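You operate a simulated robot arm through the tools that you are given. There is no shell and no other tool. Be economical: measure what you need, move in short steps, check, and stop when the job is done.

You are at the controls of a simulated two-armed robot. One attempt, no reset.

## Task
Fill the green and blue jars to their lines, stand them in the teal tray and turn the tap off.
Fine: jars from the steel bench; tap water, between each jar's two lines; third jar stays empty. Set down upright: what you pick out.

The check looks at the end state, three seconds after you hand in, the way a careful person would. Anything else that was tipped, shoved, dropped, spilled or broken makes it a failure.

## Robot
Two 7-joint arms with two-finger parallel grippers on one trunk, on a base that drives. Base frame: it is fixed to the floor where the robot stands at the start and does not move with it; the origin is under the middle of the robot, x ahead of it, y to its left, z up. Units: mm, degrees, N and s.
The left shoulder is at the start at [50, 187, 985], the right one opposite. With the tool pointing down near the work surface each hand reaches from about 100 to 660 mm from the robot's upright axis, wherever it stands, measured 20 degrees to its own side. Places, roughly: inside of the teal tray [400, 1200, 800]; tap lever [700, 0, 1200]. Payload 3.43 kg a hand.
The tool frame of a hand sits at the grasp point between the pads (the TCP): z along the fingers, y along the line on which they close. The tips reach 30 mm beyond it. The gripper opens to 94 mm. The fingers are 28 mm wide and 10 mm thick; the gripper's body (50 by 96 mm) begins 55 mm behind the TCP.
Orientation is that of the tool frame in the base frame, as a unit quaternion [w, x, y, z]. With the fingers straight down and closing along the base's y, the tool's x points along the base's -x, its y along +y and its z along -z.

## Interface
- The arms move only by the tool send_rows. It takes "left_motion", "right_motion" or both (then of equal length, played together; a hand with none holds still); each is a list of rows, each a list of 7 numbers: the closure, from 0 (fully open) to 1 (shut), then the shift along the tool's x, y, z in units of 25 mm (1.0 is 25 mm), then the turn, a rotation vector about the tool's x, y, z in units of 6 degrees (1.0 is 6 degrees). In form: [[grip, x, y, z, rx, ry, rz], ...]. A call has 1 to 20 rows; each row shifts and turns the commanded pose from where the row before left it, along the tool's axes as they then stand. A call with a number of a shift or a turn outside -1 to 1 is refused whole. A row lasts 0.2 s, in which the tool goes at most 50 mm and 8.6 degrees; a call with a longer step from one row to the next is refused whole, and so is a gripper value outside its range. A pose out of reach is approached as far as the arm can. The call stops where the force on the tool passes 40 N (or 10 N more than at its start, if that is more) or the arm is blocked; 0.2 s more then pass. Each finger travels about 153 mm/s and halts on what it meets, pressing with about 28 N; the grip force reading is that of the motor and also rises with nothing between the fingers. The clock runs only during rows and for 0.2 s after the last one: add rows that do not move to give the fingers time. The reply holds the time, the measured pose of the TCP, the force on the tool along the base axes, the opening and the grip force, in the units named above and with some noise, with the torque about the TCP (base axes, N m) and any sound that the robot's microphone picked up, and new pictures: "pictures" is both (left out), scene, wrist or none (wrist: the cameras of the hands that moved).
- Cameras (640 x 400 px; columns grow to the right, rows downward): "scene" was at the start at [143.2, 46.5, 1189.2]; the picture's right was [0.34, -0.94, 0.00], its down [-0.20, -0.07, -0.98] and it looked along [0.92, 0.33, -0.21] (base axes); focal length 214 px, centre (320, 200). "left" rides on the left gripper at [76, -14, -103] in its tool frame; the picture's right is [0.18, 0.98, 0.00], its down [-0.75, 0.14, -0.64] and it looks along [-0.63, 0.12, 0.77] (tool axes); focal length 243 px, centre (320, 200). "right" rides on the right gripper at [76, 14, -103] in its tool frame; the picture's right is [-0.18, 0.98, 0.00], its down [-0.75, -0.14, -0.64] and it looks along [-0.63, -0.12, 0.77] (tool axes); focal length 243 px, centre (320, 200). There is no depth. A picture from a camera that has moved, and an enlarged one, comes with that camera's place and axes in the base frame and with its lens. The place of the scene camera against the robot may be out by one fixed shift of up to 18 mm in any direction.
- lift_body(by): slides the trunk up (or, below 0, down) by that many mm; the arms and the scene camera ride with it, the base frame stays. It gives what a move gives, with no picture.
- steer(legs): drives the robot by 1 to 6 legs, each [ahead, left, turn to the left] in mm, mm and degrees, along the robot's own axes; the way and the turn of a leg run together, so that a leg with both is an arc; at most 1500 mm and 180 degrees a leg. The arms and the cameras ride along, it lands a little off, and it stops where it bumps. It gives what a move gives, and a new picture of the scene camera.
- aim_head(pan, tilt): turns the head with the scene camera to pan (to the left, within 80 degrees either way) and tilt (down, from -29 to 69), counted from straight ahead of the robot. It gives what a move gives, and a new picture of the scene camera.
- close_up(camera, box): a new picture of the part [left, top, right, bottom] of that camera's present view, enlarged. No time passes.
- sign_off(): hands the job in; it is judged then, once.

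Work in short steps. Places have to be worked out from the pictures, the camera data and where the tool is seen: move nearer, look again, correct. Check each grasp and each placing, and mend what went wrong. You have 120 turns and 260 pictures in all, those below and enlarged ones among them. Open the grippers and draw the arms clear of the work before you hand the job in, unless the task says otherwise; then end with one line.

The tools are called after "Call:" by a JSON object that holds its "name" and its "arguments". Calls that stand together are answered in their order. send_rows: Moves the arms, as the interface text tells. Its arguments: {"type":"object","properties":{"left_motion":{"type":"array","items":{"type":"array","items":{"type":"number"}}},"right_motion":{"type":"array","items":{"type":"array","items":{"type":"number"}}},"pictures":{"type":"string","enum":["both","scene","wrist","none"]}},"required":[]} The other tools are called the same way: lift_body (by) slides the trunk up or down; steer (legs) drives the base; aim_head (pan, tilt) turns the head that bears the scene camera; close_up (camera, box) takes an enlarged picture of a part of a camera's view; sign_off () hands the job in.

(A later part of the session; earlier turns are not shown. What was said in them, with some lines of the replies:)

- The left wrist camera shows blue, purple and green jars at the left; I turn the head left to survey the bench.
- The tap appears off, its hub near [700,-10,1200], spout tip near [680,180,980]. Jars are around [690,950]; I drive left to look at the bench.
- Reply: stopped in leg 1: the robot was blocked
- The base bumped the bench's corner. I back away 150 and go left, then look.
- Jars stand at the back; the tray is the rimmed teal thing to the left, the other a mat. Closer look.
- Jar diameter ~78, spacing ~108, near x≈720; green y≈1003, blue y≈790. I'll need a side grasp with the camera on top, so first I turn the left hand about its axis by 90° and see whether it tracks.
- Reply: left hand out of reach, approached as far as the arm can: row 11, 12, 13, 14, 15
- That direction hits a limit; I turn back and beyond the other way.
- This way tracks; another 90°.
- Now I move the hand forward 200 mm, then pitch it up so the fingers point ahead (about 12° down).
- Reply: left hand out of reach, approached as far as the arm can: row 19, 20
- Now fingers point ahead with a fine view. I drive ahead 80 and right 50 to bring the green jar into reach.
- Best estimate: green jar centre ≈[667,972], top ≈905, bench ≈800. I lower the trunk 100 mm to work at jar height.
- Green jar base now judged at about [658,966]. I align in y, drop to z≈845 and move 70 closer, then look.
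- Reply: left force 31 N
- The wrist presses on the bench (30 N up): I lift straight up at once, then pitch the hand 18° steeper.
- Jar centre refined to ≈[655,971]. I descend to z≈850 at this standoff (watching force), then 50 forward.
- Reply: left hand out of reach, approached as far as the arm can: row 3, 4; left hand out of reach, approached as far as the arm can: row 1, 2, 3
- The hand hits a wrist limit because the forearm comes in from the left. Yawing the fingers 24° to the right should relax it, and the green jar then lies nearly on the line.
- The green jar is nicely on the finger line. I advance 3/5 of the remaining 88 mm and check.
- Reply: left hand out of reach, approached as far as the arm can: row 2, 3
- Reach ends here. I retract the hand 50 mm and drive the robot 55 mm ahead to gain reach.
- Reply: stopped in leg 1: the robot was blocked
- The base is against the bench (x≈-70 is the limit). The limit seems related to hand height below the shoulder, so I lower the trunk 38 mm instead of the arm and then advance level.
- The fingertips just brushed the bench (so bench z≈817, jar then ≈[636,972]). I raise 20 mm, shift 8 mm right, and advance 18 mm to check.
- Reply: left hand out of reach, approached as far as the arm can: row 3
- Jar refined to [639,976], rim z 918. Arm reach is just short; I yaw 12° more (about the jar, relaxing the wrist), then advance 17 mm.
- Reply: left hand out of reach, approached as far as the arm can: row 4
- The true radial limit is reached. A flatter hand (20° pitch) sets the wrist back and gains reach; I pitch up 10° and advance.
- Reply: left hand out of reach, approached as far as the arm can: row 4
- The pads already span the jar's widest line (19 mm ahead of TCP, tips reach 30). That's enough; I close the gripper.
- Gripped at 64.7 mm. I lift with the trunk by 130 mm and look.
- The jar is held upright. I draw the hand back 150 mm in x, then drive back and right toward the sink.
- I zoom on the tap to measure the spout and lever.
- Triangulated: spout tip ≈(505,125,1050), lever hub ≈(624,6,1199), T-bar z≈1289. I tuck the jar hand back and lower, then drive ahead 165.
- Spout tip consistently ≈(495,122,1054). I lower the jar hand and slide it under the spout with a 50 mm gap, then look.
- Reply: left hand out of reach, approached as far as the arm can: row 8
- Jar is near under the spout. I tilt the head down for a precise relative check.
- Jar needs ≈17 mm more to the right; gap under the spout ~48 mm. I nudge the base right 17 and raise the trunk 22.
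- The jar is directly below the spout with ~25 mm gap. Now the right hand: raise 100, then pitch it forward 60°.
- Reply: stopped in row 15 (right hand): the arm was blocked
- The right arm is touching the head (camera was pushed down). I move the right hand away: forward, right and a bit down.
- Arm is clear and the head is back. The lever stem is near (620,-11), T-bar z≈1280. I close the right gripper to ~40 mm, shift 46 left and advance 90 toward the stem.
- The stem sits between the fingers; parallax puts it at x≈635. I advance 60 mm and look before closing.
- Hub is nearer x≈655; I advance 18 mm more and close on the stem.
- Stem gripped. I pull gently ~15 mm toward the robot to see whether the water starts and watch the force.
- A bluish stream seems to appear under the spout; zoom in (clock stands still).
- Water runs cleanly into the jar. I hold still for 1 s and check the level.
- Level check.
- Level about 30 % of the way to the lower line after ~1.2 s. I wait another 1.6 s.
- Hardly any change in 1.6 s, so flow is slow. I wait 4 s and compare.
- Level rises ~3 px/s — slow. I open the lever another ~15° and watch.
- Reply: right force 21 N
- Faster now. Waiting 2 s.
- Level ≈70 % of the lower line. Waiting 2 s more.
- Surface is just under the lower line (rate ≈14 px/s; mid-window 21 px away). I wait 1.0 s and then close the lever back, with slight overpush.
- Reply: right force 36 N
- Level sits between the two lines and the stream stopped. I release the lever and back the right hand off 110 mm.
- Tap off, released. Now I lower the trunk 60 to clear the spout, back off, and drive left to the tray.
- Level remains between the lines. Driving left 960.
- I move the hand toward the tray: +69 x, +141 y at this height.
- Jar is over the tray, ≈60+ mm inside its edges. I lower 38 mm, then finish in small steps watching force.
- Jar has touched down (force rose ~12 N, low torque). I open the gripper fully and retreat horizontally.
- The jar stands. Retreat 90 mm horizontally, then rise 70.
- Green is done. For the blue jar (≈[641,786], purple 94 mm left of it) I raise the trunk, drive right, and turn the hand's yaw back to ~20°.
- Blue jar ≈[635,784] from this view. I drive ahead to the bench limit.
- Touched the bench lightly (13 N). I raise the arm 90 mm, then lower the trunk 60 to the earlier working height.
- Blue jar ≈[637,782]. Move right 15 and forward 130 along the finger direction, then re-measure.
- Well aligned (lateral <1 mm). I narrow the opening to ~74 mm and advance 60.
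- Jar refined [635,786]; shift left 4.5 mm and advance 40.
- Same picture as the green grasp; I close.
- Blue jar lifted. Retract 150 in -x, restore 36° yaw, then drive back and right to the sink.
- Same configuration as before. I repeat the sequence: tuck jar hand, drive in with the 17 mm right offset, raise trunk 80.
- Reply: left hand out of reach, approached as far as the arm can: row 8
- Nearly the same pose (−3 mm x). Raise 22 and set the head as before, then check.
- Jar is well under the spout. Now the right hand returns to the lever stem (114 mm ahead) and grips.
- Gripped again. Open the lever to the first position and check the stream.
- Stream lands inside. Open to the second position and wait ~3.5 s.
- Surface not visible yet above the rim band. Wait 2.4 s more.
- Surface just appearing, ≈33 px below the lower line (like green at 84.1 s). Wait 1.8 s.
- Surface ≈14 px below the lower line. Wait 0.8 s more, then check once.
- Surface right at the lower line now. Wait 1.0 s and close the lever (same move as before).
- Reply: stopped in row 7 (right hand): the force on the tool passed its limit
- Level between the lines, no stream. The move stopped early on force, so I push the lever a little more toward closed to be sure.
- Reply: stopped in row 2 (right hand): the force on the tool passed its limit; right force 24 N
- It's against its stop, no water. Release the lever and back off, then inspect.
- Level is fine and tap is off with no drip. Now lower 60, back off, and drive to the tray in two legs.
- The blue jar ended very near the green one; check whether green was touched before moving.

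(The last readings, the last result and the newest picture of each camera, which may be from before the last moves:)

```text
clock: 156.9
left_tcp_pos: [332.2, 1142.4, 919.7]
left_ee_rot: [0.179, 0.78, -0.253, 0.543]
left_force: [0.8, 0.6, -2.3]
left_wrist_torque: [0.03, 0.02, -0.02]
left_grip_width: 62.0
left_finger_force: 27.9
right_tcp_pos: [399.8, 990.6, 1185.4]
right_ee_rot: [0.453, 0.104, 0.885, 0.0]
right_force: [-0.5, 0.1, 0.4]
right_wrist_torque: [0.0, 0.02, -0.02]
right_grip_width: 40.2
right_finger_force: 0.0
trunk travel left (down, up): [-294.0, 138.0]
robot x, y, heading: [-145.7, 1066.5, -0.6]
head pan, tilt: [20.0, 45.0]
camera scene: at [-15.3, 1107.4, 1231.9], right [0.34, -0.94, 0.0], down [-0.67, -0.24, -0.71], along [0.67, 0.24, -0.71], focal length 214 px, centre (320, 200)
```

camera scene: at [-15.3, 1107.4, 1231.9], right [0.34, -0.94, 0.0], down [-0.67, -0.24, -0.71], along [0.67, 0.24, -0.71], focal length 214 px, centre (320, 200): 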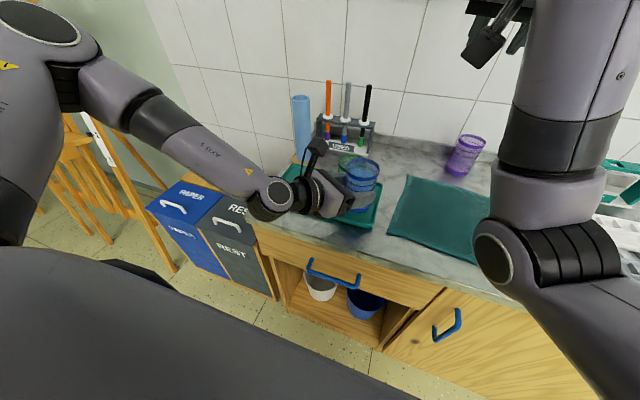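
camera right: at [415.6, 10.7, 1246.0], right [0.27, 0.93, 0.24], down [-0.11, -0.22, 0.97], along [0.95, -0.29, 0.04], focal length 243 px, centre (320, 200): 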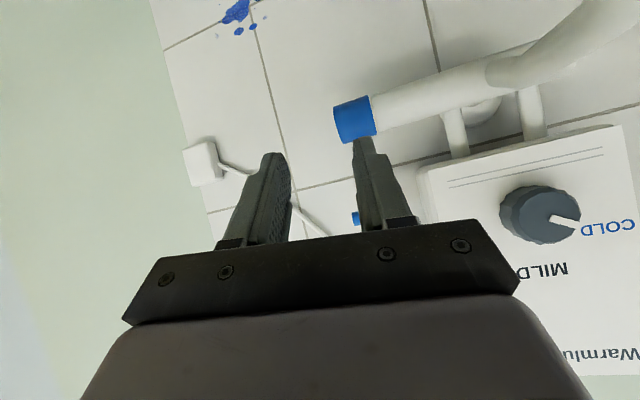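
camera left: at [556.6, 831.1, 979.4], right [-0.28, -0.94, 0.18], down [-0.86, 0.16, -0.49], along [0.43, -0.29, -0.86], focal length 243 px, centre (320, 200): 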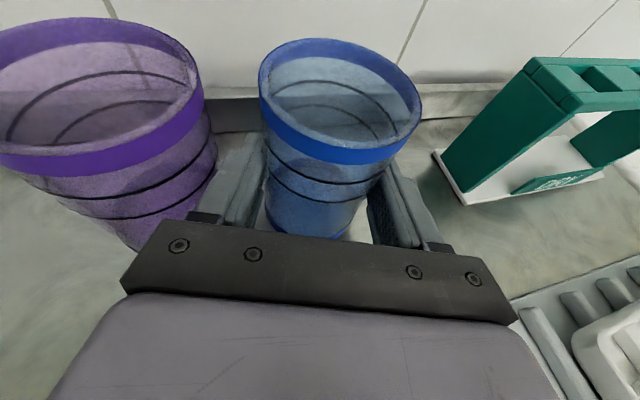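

Green looks upright, in place. I move the hand 30 mm back (-x) away from it, then raise the trunk 100.

Call:
{"name": "send_rows", "arguments": {"left_motion": [[1, -0.166, 0.353, -0.456, 0, 0, 0], [1, -0.166, 0.353, -0.456, 0, 0, 0]], "pictures": "none"}}

Call:
{"name": "lift_body", "arguments": {"by": 100}}

Call:
{"name": "close_up", "arguments": {"camera": "left", "box": [0, 0, 640, 400]}}

```text
clock: 157.5
left_tcp_pos: [303.8, 1142.2, 920.1]
left_ee_rot: [0.179, 0.781, -0.253, 0.543]
left_force: [-0.2, -0.5, -2.5]
left_wrist_torque: [0.06, 0.03, 0.02]
left_grip_width: 62.2
left_finger_force: 27.7
right_tcp_pos: [400.2, 990.8, 1184.7]
right_ee_rot: [0.454, 0.104, 0.885, 0.0]
right_force: [-0.2, 0.5, 0.7]
right_wrist_torque: [0.0, 0.0, 0.03]
right_grip_width: 40.5
right_finger_force: 0.1
trunk travel left (down, up): [-294.0, 138.0]
robot x, y, heading: [-147.1, 1066.2, -0.2]
head pan, tilt: [20.0, 45.0]
```

```text
clock: 158.8
left_tcp_pos: [302.6, 1143.1, 1019.9]
left_ee_rot: [0.178, 0.781, -0.252, 0.544]
left_force: [-0.6, 0.2, -2.1]
left_wrist_torque: [0.03, 0.03, 0.01]
left_grip_width: 61.9
left_finger_force: 28.3
right_tcp_pos: [400.2, 990.2, 1283.4]
right_ee_rot: [0.453, 0.102, 0.886, 0.0]
right_force: [0.0, -0.4, 0.5]
right_wrist_torque: [0.0, -0.04, -0.02]
right_grip_width: 40.5
right_finger_force: 0.1
trunk travel left (down, up): [-394.0, 38.0]
robot x, y, heading: [-147.5, 1067.0, -0.4]
head pan, tilt: [20.0, 45.0]
```

```text
1.00 times, centred on (320, 200) of left (not enlarged: the box is as wide or as high as the picture)
camera zoom: at [255.9, 1197.1, 1125.7], right [-0.53, -0.83, 0.18], down [-0.78, 0.39, -0.48], along [0.33, -0.39, -0.86], focal length 243 px, centre (320, 200)
```

zoom: 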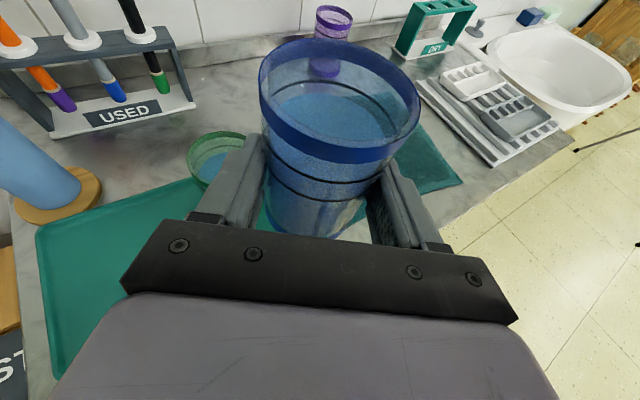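

All upright. At this height I move the hand left/ahead to above the tray's free left part.

Call:
{"name": "send_rows", "arguments": {"left_motion": [[1, -0.031, -0.91, -0.0875, 0, 0, 0], [1, -0.031, -0.91, -0.0875, 0, 0, 0], [1, -0.031, -0.91, -0.0875, 0, 0, 0], [1, -0.031, -0.91, -0.0875, 0, 0, 0], [1, -0.031, -0.91, -0.0875, 0, 0, 0], [1, -0.031, -0.91, -0.0875, 0, 0, 0], [1, -0.031, -0.91, -0.0875, 0, 0, 0], [1, -0.031, -0.91, -0.0875, 0, 0, 0], [1, 0, 0, 0, 0, 0, 0]], "pictures": "both"}}

```text
clock: 160.8
left_tcp_pos: [395.3, 1300.1, 1020.0]
left_ee_rot: [0.179, 0.78, -0.253, 0.543]
left_force: [0.5, 0.2, -1.6]
left_wrist_torque: [0.0, 0.05, -0.01]
left_grip_width: 62.0
left_finger_force: 28.0
right_tcp_pos: [401.2, 990.4, 1284.9]
right_ee_rot: [0.454, 0.103, 0.885, 0.001]
right_force: [0.7, 0.4, 0.2]
right_wrist_torque: [0.02, -0.03, 0.0]
right_grip_width: 40.6
right_finger_force: 0.1
trunk travel left (down, up): [-394.0, 38.0]
robot x, y, heading: [-145.8, 1063.9, -0.1]
head pan, tilt: [20.0, 45.0]
camera scene: at [-15.3, 1107.4, 1331.9], right [0.34, -0.94, 0.0], down [-0.67, -0.24, -0.71], along [0.67, 0.24, -0.71], focal length 214 px, centre (320, 200)
camera left: at [347.5, 1353.6, 1126.5], right [-0.53, -0.83, 0.18], down [-0.78, 0.39, -0.48], along [0.33, -0.39, -0.86], focal length 243 px, centre (320, 200)
```

scene: 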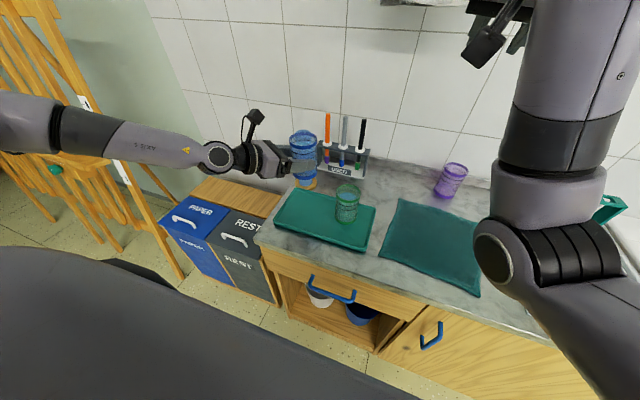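
left: 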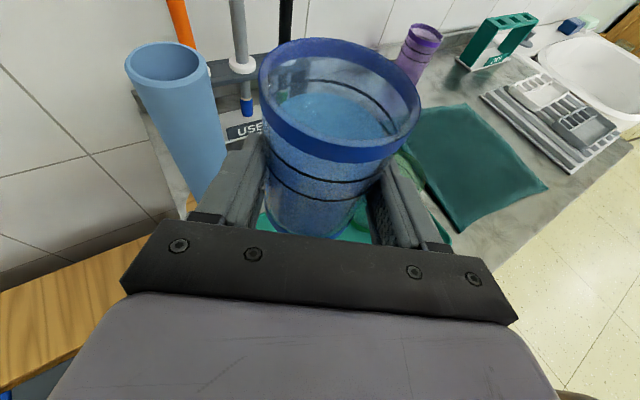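

Jar is above the tray's left half (tray y≈1090–1358, jar y≈1289). Lower the trunk 126, then small steps.

Call:
{"name": "lift_body", "arguments": {"by": -126}}

Call:
{"name": "send_rows", "arguments": {"left_motion": [[1, -0.15, 0, 0.055, 0, 0, 0], [1, -0.075, 0, 0.027, 0, 0, 0], [1, 0, 0, 0, 0, 0, 0]], "pictures": "wrist"}}

```text
clock: 162.4
left_tcp_pos: [393.5, 1299.7, 894.3]
left_ee_rot: [0.179, 0.78, -0.254, 0.543]
left_force: [0.8, 0.0, -1.5]
left_wrist_torque: [0.04, 0.07, -0.01]
left_grip_width: 61.8
left_finger_force: 27.5
right_tcp_pos: [400.0, 989.3, 1159.1]
right_ee_rot: [0.454, 0.104, 0.885, 0.0]
right_force: [-0.3, -0.3, 0.4]
right_wrist_torque: [0.0, -0.05, -0.02]
right_grip_width: 40.3
right_finger_force: 0.0
trunk travel left (down, up): [-268.0, 164.0]
robot x, y, heading: [-150.1, 1062.1, -0.4]
head pan, tilt: [20.0, 45.0]
```

```text
clock: 163.2
left_tcp_pos: [394.5, 1298.8, 887.6]
left_ee_rot: [0.179, 0.78, -0.253, 0.543]
left_force: [-0.1, 0.0, -1.9]
left_wrist_torque: [0.02, 0.05, 0.02]
left_grip_width: 62.0
left_finger_force: 27.8
right_tcp_pos: [401.6, 990.6, 1159.5]
right_ee_rot: [0.453, 0.104, 0.885, 0.001]
right_force: [0.0, 0.0, 0.2]
right_wrist_torque: [-0.02, -0.02, -0.01]
right_grip_width: 40.3
right_finger_force: 0.0
trunk travel left (down, up): [-268.0, 164.0]
robot x, y, heading: [-147.6, 1068.3, -0.2]
head pan, tilt: [20.0, 45.0]
camera left: at [348.0, 1353.4, 994.7], right [-0.53, -0.83, 0.18], down [-0.78, 0.39, -0.49], along [0.33, -0.39, -0.86], focal length 243 px, centre (320, 200)
```

left: 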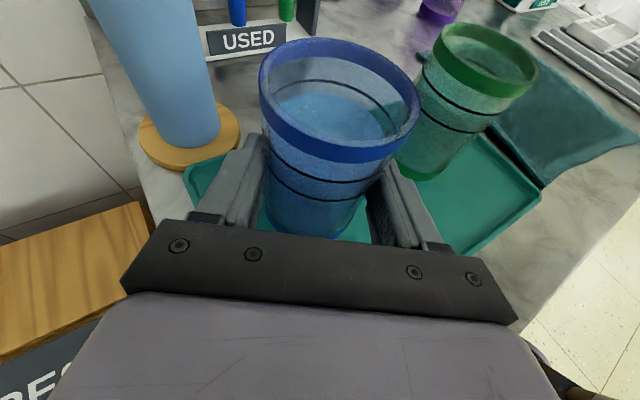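

Still in air. Continue down in ~2 mm rows.

Call:
{"name": "send_rows", "arguments": {"left_motion": [[1, -0.075, 0, 0.027, 0, 0, 0], [1, -0.075, 0, 0.027, 0, 0, 0], [1, 0, 0, 0, 0, 0, 0]], "pictures": "none"}}

```text
clock: 164.0
left_tcp_pos: [394.9, 1300.1, 884.8]
left_ee_rot: [0.179, 0.78, -0.253, 0.543]
left_force: [0.0, -0.6, -3.2]
left_wrist_torque: [0.03, 0.04, 0.01]
left_grip_width: 62.3
left_finger_force: 28.4
right_tcp_pos: [400.0, 991.0, 1159.9]
right_ee_rot: [0.454, 0.103, 0.885, 0.001]
right_force: [0.0, -0.2, -1.6]
right_wrist_torque: [-0.02, 0.04, 0.04]
right_grip_width: 40.4
right_finger_force: 0.1
trunk travel left (down, up): [-268.0, 164.0]
robot x, y, heading: [-147.5, 1067.8, -0.1]
head pan, tilt: [20.0, 45.0]
```

Not yet touching; two more small steps.

Call:
{"name": "send_rows", "arguments": {"left_motion": [[1, -0.06, 0, 0.022, 0, 0, 0], [1, -0.05, 0, 0.018, 0, 0, 0], [1, 0, 0, 0, 0, 0, 0]], "pictures": "none"}}

```text
clock: 164.8
left_tcp_pos: [394.6, 1299.7, 881.0]
left_ee_rot: [0.179, 0.78, -0.254, 0.544]
left_force: [-0.7, 0.1, -2.9]
left_wrist_torque: [0.04, 0.06, 0.02]
left_grip_width: 61.9
left_finger_force: 28.5
right_tcp_pos: [401.0, 990.6, 1158.6]
right_ee_rot: [0.453, 0.103, 0.885, 0.001]
right_force: [0.2, -0.2, -0.2]
right_wrist_torque: [0.0, -0.01, 0.04]
right_grip_width: 40.3
right_finger_force: 0.1
trunk travel left (down, up): [-268.0, 164.0]
robot x, y, heading: [-150.8, 1069.0, -0.2]
head pan, tilt: [20.0, 45.0]
```

Still hanging; continue.

Call:
{"name": "send_rows", "arguments": {"left_motion": [[1, -0.06, 0, 0.022, 0, 0, 0], [1, -0.06, 0, 0.022, 0, 0, 0], [1, 0, 0, 0, 0, 0, 0]], "pictures": "none"}}

Call:
{"name": "close_up", "arguments": {"camera": "scene", "box": [250, 130, 390, 230]}}

```text
clock: 165.6
left_tcp_pos: [393.8, 1299.5, 881.2]
left_ee_rot: [0.178, 0.778, -0.253, 0.546]
left_force: [0.6, -1.2, 8.2]
left_wrist_torque: [0.06, -0.14, 0.0]
left_grip_width: 61.8
left_finger_force: 27.5
right_tcp_pos: [399.2, 990.0, 1159.4]
right_ee_rot: [0.455, 0.103, 0.885, 0.0]
right_force: [0.5, 0.8, -0.4]
right_wrist_torque: [0.0, -0.03, 0.02]
right_grip_width: 40.6
right_finger_force: 0.0
trunk travel left (down, up): [-268.0, 164.0]
robot x, y, heading: [-145.1, 1067.9, -0.0]
head pan, tilt: [20.0, 45.0]
```

```text
4.00 times, centred on (320, 180) of scene
camera zoom: at [-16.2, 1107.1, 1206.1], right [0.34, -0.94, 0.0], down [-0.67, -0.24, -0.71], along [0.67, 0.24, -0.71], focal length 858 px, centre (320, 280)
```

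zoom: 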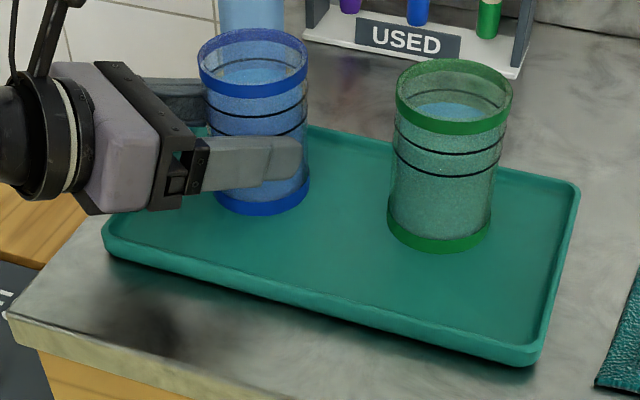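

Touched down (+8 N), well inside the tray. I open the gripper.

Call:
{"name": "send_rows", "arguments": {"left_motion": [[1, 0.05, 0, -0.02, 0, 0, 0], [0.5, 0, 0, 0, 0, 0, 0], [0.0, 0, 0, 0, 0, 0, 0], [0.0, 0, 0, 0, 0, 0, 0], [0.0, 0, 0, 0, 0, 0, 0]], "pictures": "wrist"}}

```text
clock: 166.8
left_tcp_pos: [394.9, 1300.2, 879.0]
left_ee_rot: [0.179, 0.78, -0.253, 0.544]
left_force: [0.3, -0.7, -0.2]
left_wrist_torque: [-0.01, -0.01, -0.02]
left_grip_width: 93.9
left_finger_force: 0.0
right_tcp_pos: [400.3, 990.9, 1158.8]
right_ee_rot: [0.453, 0.104, 0.885, 0.0]
right_force: [-0.1, 0.2, -0.2]
right_wrist_torque: [0.02, -0.01, 0.04]
right_grip_width: 40.5
right_finger_force: 0.2
trunk travel left (down, up): [-268.0, 164.0]
robot x, y, heading: [-143.8, 1065.2, -0.1]
head pan, tilt: [20.0, 45.0]
camera left: at [346.2, 1355.1, 985.5], right [-0.53, -0.83, 0.18], down [-0.78, 0.39, -0.48], along [0.33, -0.39, -0.86], focal length 243 px, centre (320, 200)
```

left: 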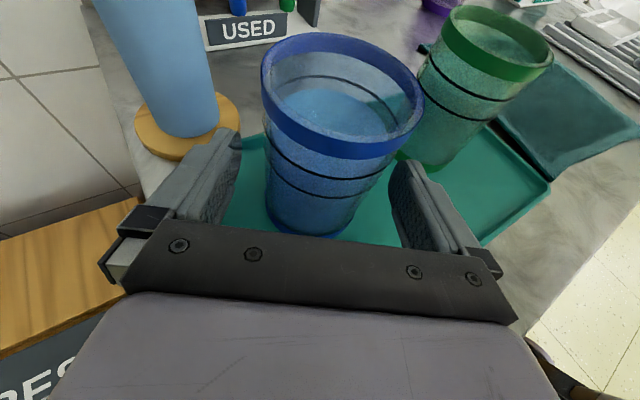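

Released and standing. Retreat horizontally 85 mm, then rise 75.

Call:
{"name": "send_rows", "arguments": {"left_motion": [[0, -0.3, 0, -0.85, 0, 0, 0], [0, -0.3, 0, -0.85, 0, 0, 0], [0, -0.3, 0, -0.85, 0, 0, 0], [0, -0.3, 0, -0.85, 0, 0, 0], [0, 0.94, 0, -0.34, 0, 0, 0], [0, 0.94, 0, -0.34, 0, 0, 0], [0, 0.94, 0, -0.34, 0, 0, 0], [0, 0, 0, 0, 0, 0, 0]], "pictures": "both"}}

Call:
{"name": "close_up", "arguments": {"camera": "scene", "box": [250, 110, 410, 230]}}

```text
clock: 168.6
left_tcp_pos: [324.8, 1352.2, 956.2]
left_ee_rot: [0.179, 0.78, -0.253, 0.543]
left_force: [0.0, -0.6, 0.1]
left_wrist_torque: [0.01, 0.0, -0.01]
left_grip_width: 94.0
left_finger_force: 0.0
right_tcp_pos: [400.3, 991.5, 1158.3]
right_ee_rot: [0.453, 0.103, 0.885, 0.001]
right_force: [1.3, -0.5, 0.0]
right_wrist_torque: [0.01, -0.05, -0.01]
right_grip_width: 40.2
right_finger_force: 0.0
trunk travel left (down, up): [-268.0, 164.0]
robot x, y, heading: [-150.4, 1065.1, -0.2]
head pan, tilt: [20.0, 45.0]
camera scene: at [-15.5, 1107.4, 1205.9], right [0.34, -0.94, 0.0], down [-0.67, -0.24, -0.71], along [0.67, 0.24, -0.71], focal length 214 px, centre (320, 200)
camera left: at [276.7, 1405.3, 1062.6], right [-0.53, -0.83, 0.18], down [-0.78, 0.39, -0.48], along [0.33, -0.39, -0.86], focal length 243 px, centre (320, 200)
```

scene: 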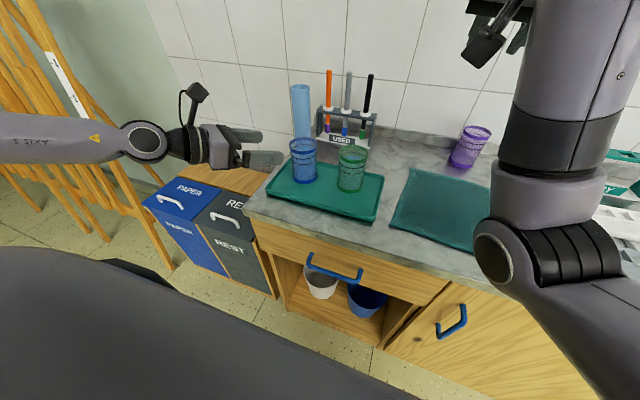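
left: 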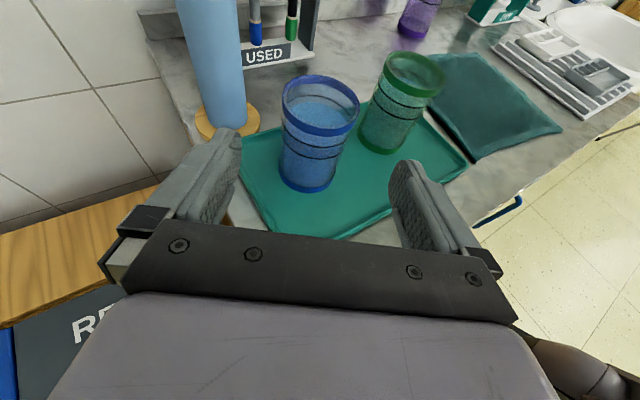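

```text
3.33 times, centred on (330, 170) of scene
camera zoom: at [-15.5, 1107.4, 1205.9], right [0.34, -0.94, 0.0], down [-0.67, -0.24, -0.71], along [0.67, 0.24, -0.71], focal length 715 px, centre (287, 300)
```

zoom: 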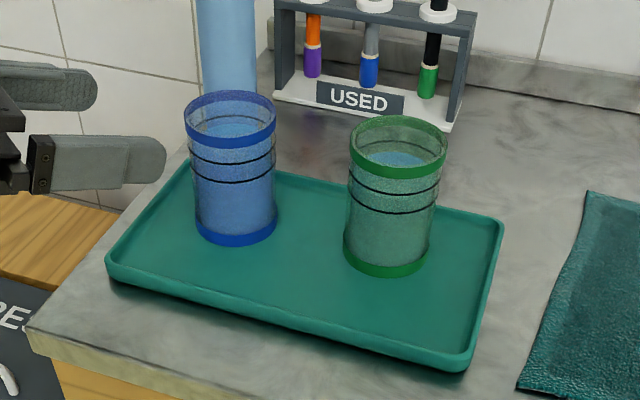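

Both jars stand filled in the tray. I open the right gripper, back the robot away and look toward the tap.

Call:
{"name": "send_rows", "arguments": {"right_motion": [[0, 0, 0, 0, 0, 0, 0], [0, 0, 0, 0, 0, 0, 0]], "pictures": "none"}}

Call:
{"name": "steer", "arguments": {"legs": [[-200, 0, 0], [0, -500, 0]]}}

Call:
{"name": "aim_head", "arguments": {"pan": -25, "tilt": 10}}

```text
clock: 169.2
left_tcp_pos: [324.6, 1352.6, 956.7]
left_ee_rot: [0.18, 0.78, -0.254, 0.543]
left_force: [0.1, 0.4, -0.8]
left_wrist_torque: [0.0, -0.01, 0.0]
left_grip_width: 93.9
left_finger_force: 0.1
right_tcp_pos: [400.8, 989.4, 1159.3]
right_ee_rot: [0.453, 0.104, 0.885, 0.0]
right_force: [0.2, -1.1, -0.1]
right_wrist_torque: [0.01, 0.01, 0.01]
right_grip_width: 94.0
right_finger_force: 0.0
trunk travel left (down, up): [-268.0, 164.0]
robot x, y, heading: [-151.0, 1065.1, -0.2]
head pan, tilt: [20.0, 45.0]
```

```text
clock: 173.3
left_tcp_pos: [128.1, 853.9, 955.5]
left_ee_rot: [0.179, 0.78, -0.252, 0.544]
left_force: [0.3, 0.3, 0.2]
left_wrist_torque: [0.03, 0.02, 0.0]
left_grip_width: 94.0
left_finger_force: 0.1
right_tcp_pos: [204.0, 493.9, 1160.1]
right_ee_rot: [0.453, 0.103, 0.885, 0.001]
right_force: [-0.1, 0.0, 0.5]
right_wrist_torque: [0.01, 0.01, 0.0]
right_grip_width: 93.7
right_finger_force: 0.1
trunk travel left (down, up): [-268.0, 164.0]
robot x, y, heading: [-341.3, 568.3, 0.0]
head pan, tilt: [20.0, 45.0]
camera scene: at [-211.6, 609.0, 1205.9], right [0.34, -0.94, 0.0], down [-0.67, -0.24, -0.71], along [0.67, 0.24, -0.71], focal length 214 px, centre (320, 200)
```

scene: 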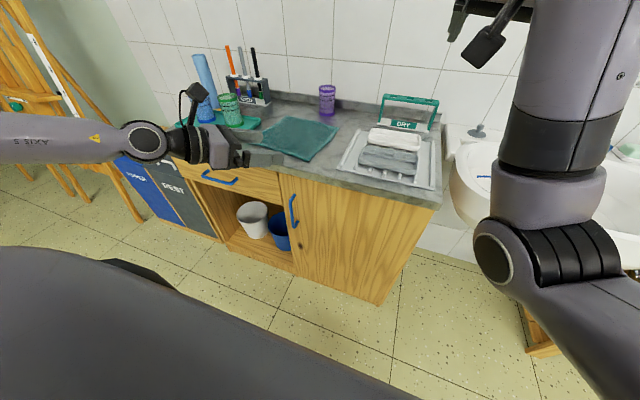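

```text
clock: 174.4
left_tcp_pos: [128.1, 854.4, 956.6]
left_ee_rot: [0.179, 0.78, -0.253, 0.543]
left_force: [0.2, -0.2, -0.4]
left_wrist_torque: [-0.03, 0.03, 0.01]
left_grip_width: 94.0
left_finger_force: 0.1
right_tcp_pos: [204.5, 492.8, 1159.2]
right_ee_rot: [0.455, 0.102, 0.885, 0.0]
right_force: [0.8, -1.4, 0.0]
right_wrist_torque: [0.02, 0.01, -0.01]
right_grip_width: 93.9
right_finger_force: 0.0
trunk travel left (down, up): [-268.0, 164.0]
robot x, y, heading: [-344.7, 567.0, 0.3]
head pan, tilt: [-25.0, 10.0]
camera scene: at [-203.9, 542.2, 1260.8], right [-0.42, -0.91, 0.0], down [-0.16, 0.07, -0.98], along [0.89, -0.42, -0.17], focal length 214 px, centre (320, 200)
```

scene: 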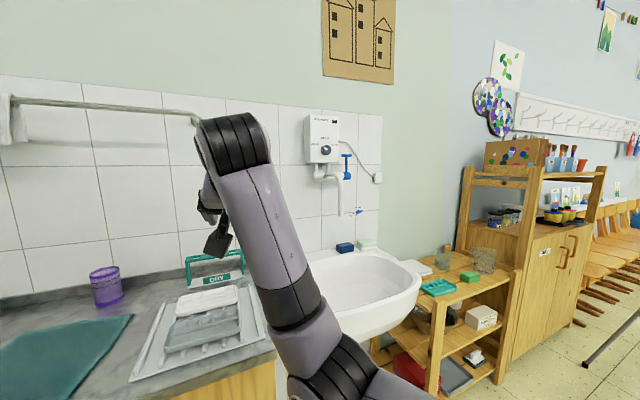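

Call:
{"name": "close_up", "arguments": {"camera": "scene", "box": [290, 100, 400, 260]}}

```text
2.50 times, centred on (345, 180) of scene
camera zoom: at [-203.9, 542.2, 1260.8], right [-0.42, -0.91, 0.0], down [-0.16, 0.07, -0.98], along [0.89, -0.42, -0.17], focal length 536 px, centre (258, 250)
```

zoom: 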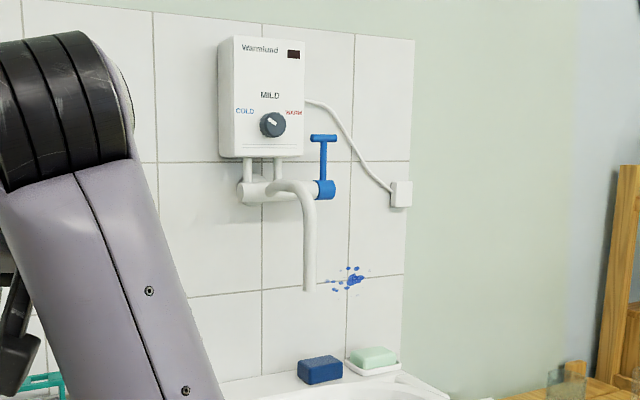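

The lever is back upright with no stream from the spout. Both filled jars stand in the tray, the purple jar is still in place, and the grippers are open and clear, so I hand in.

Call:
{"name": "sign_off", "arguments": {}}

```text
The job is handed in.
```

The green and blue jars are filled between their lines and standing upright in the teal tray, the tap is off, and the purple jar is still empty in its place. The left wrist pressed on the bench twice and nudged the teal mat by a few millimetres.
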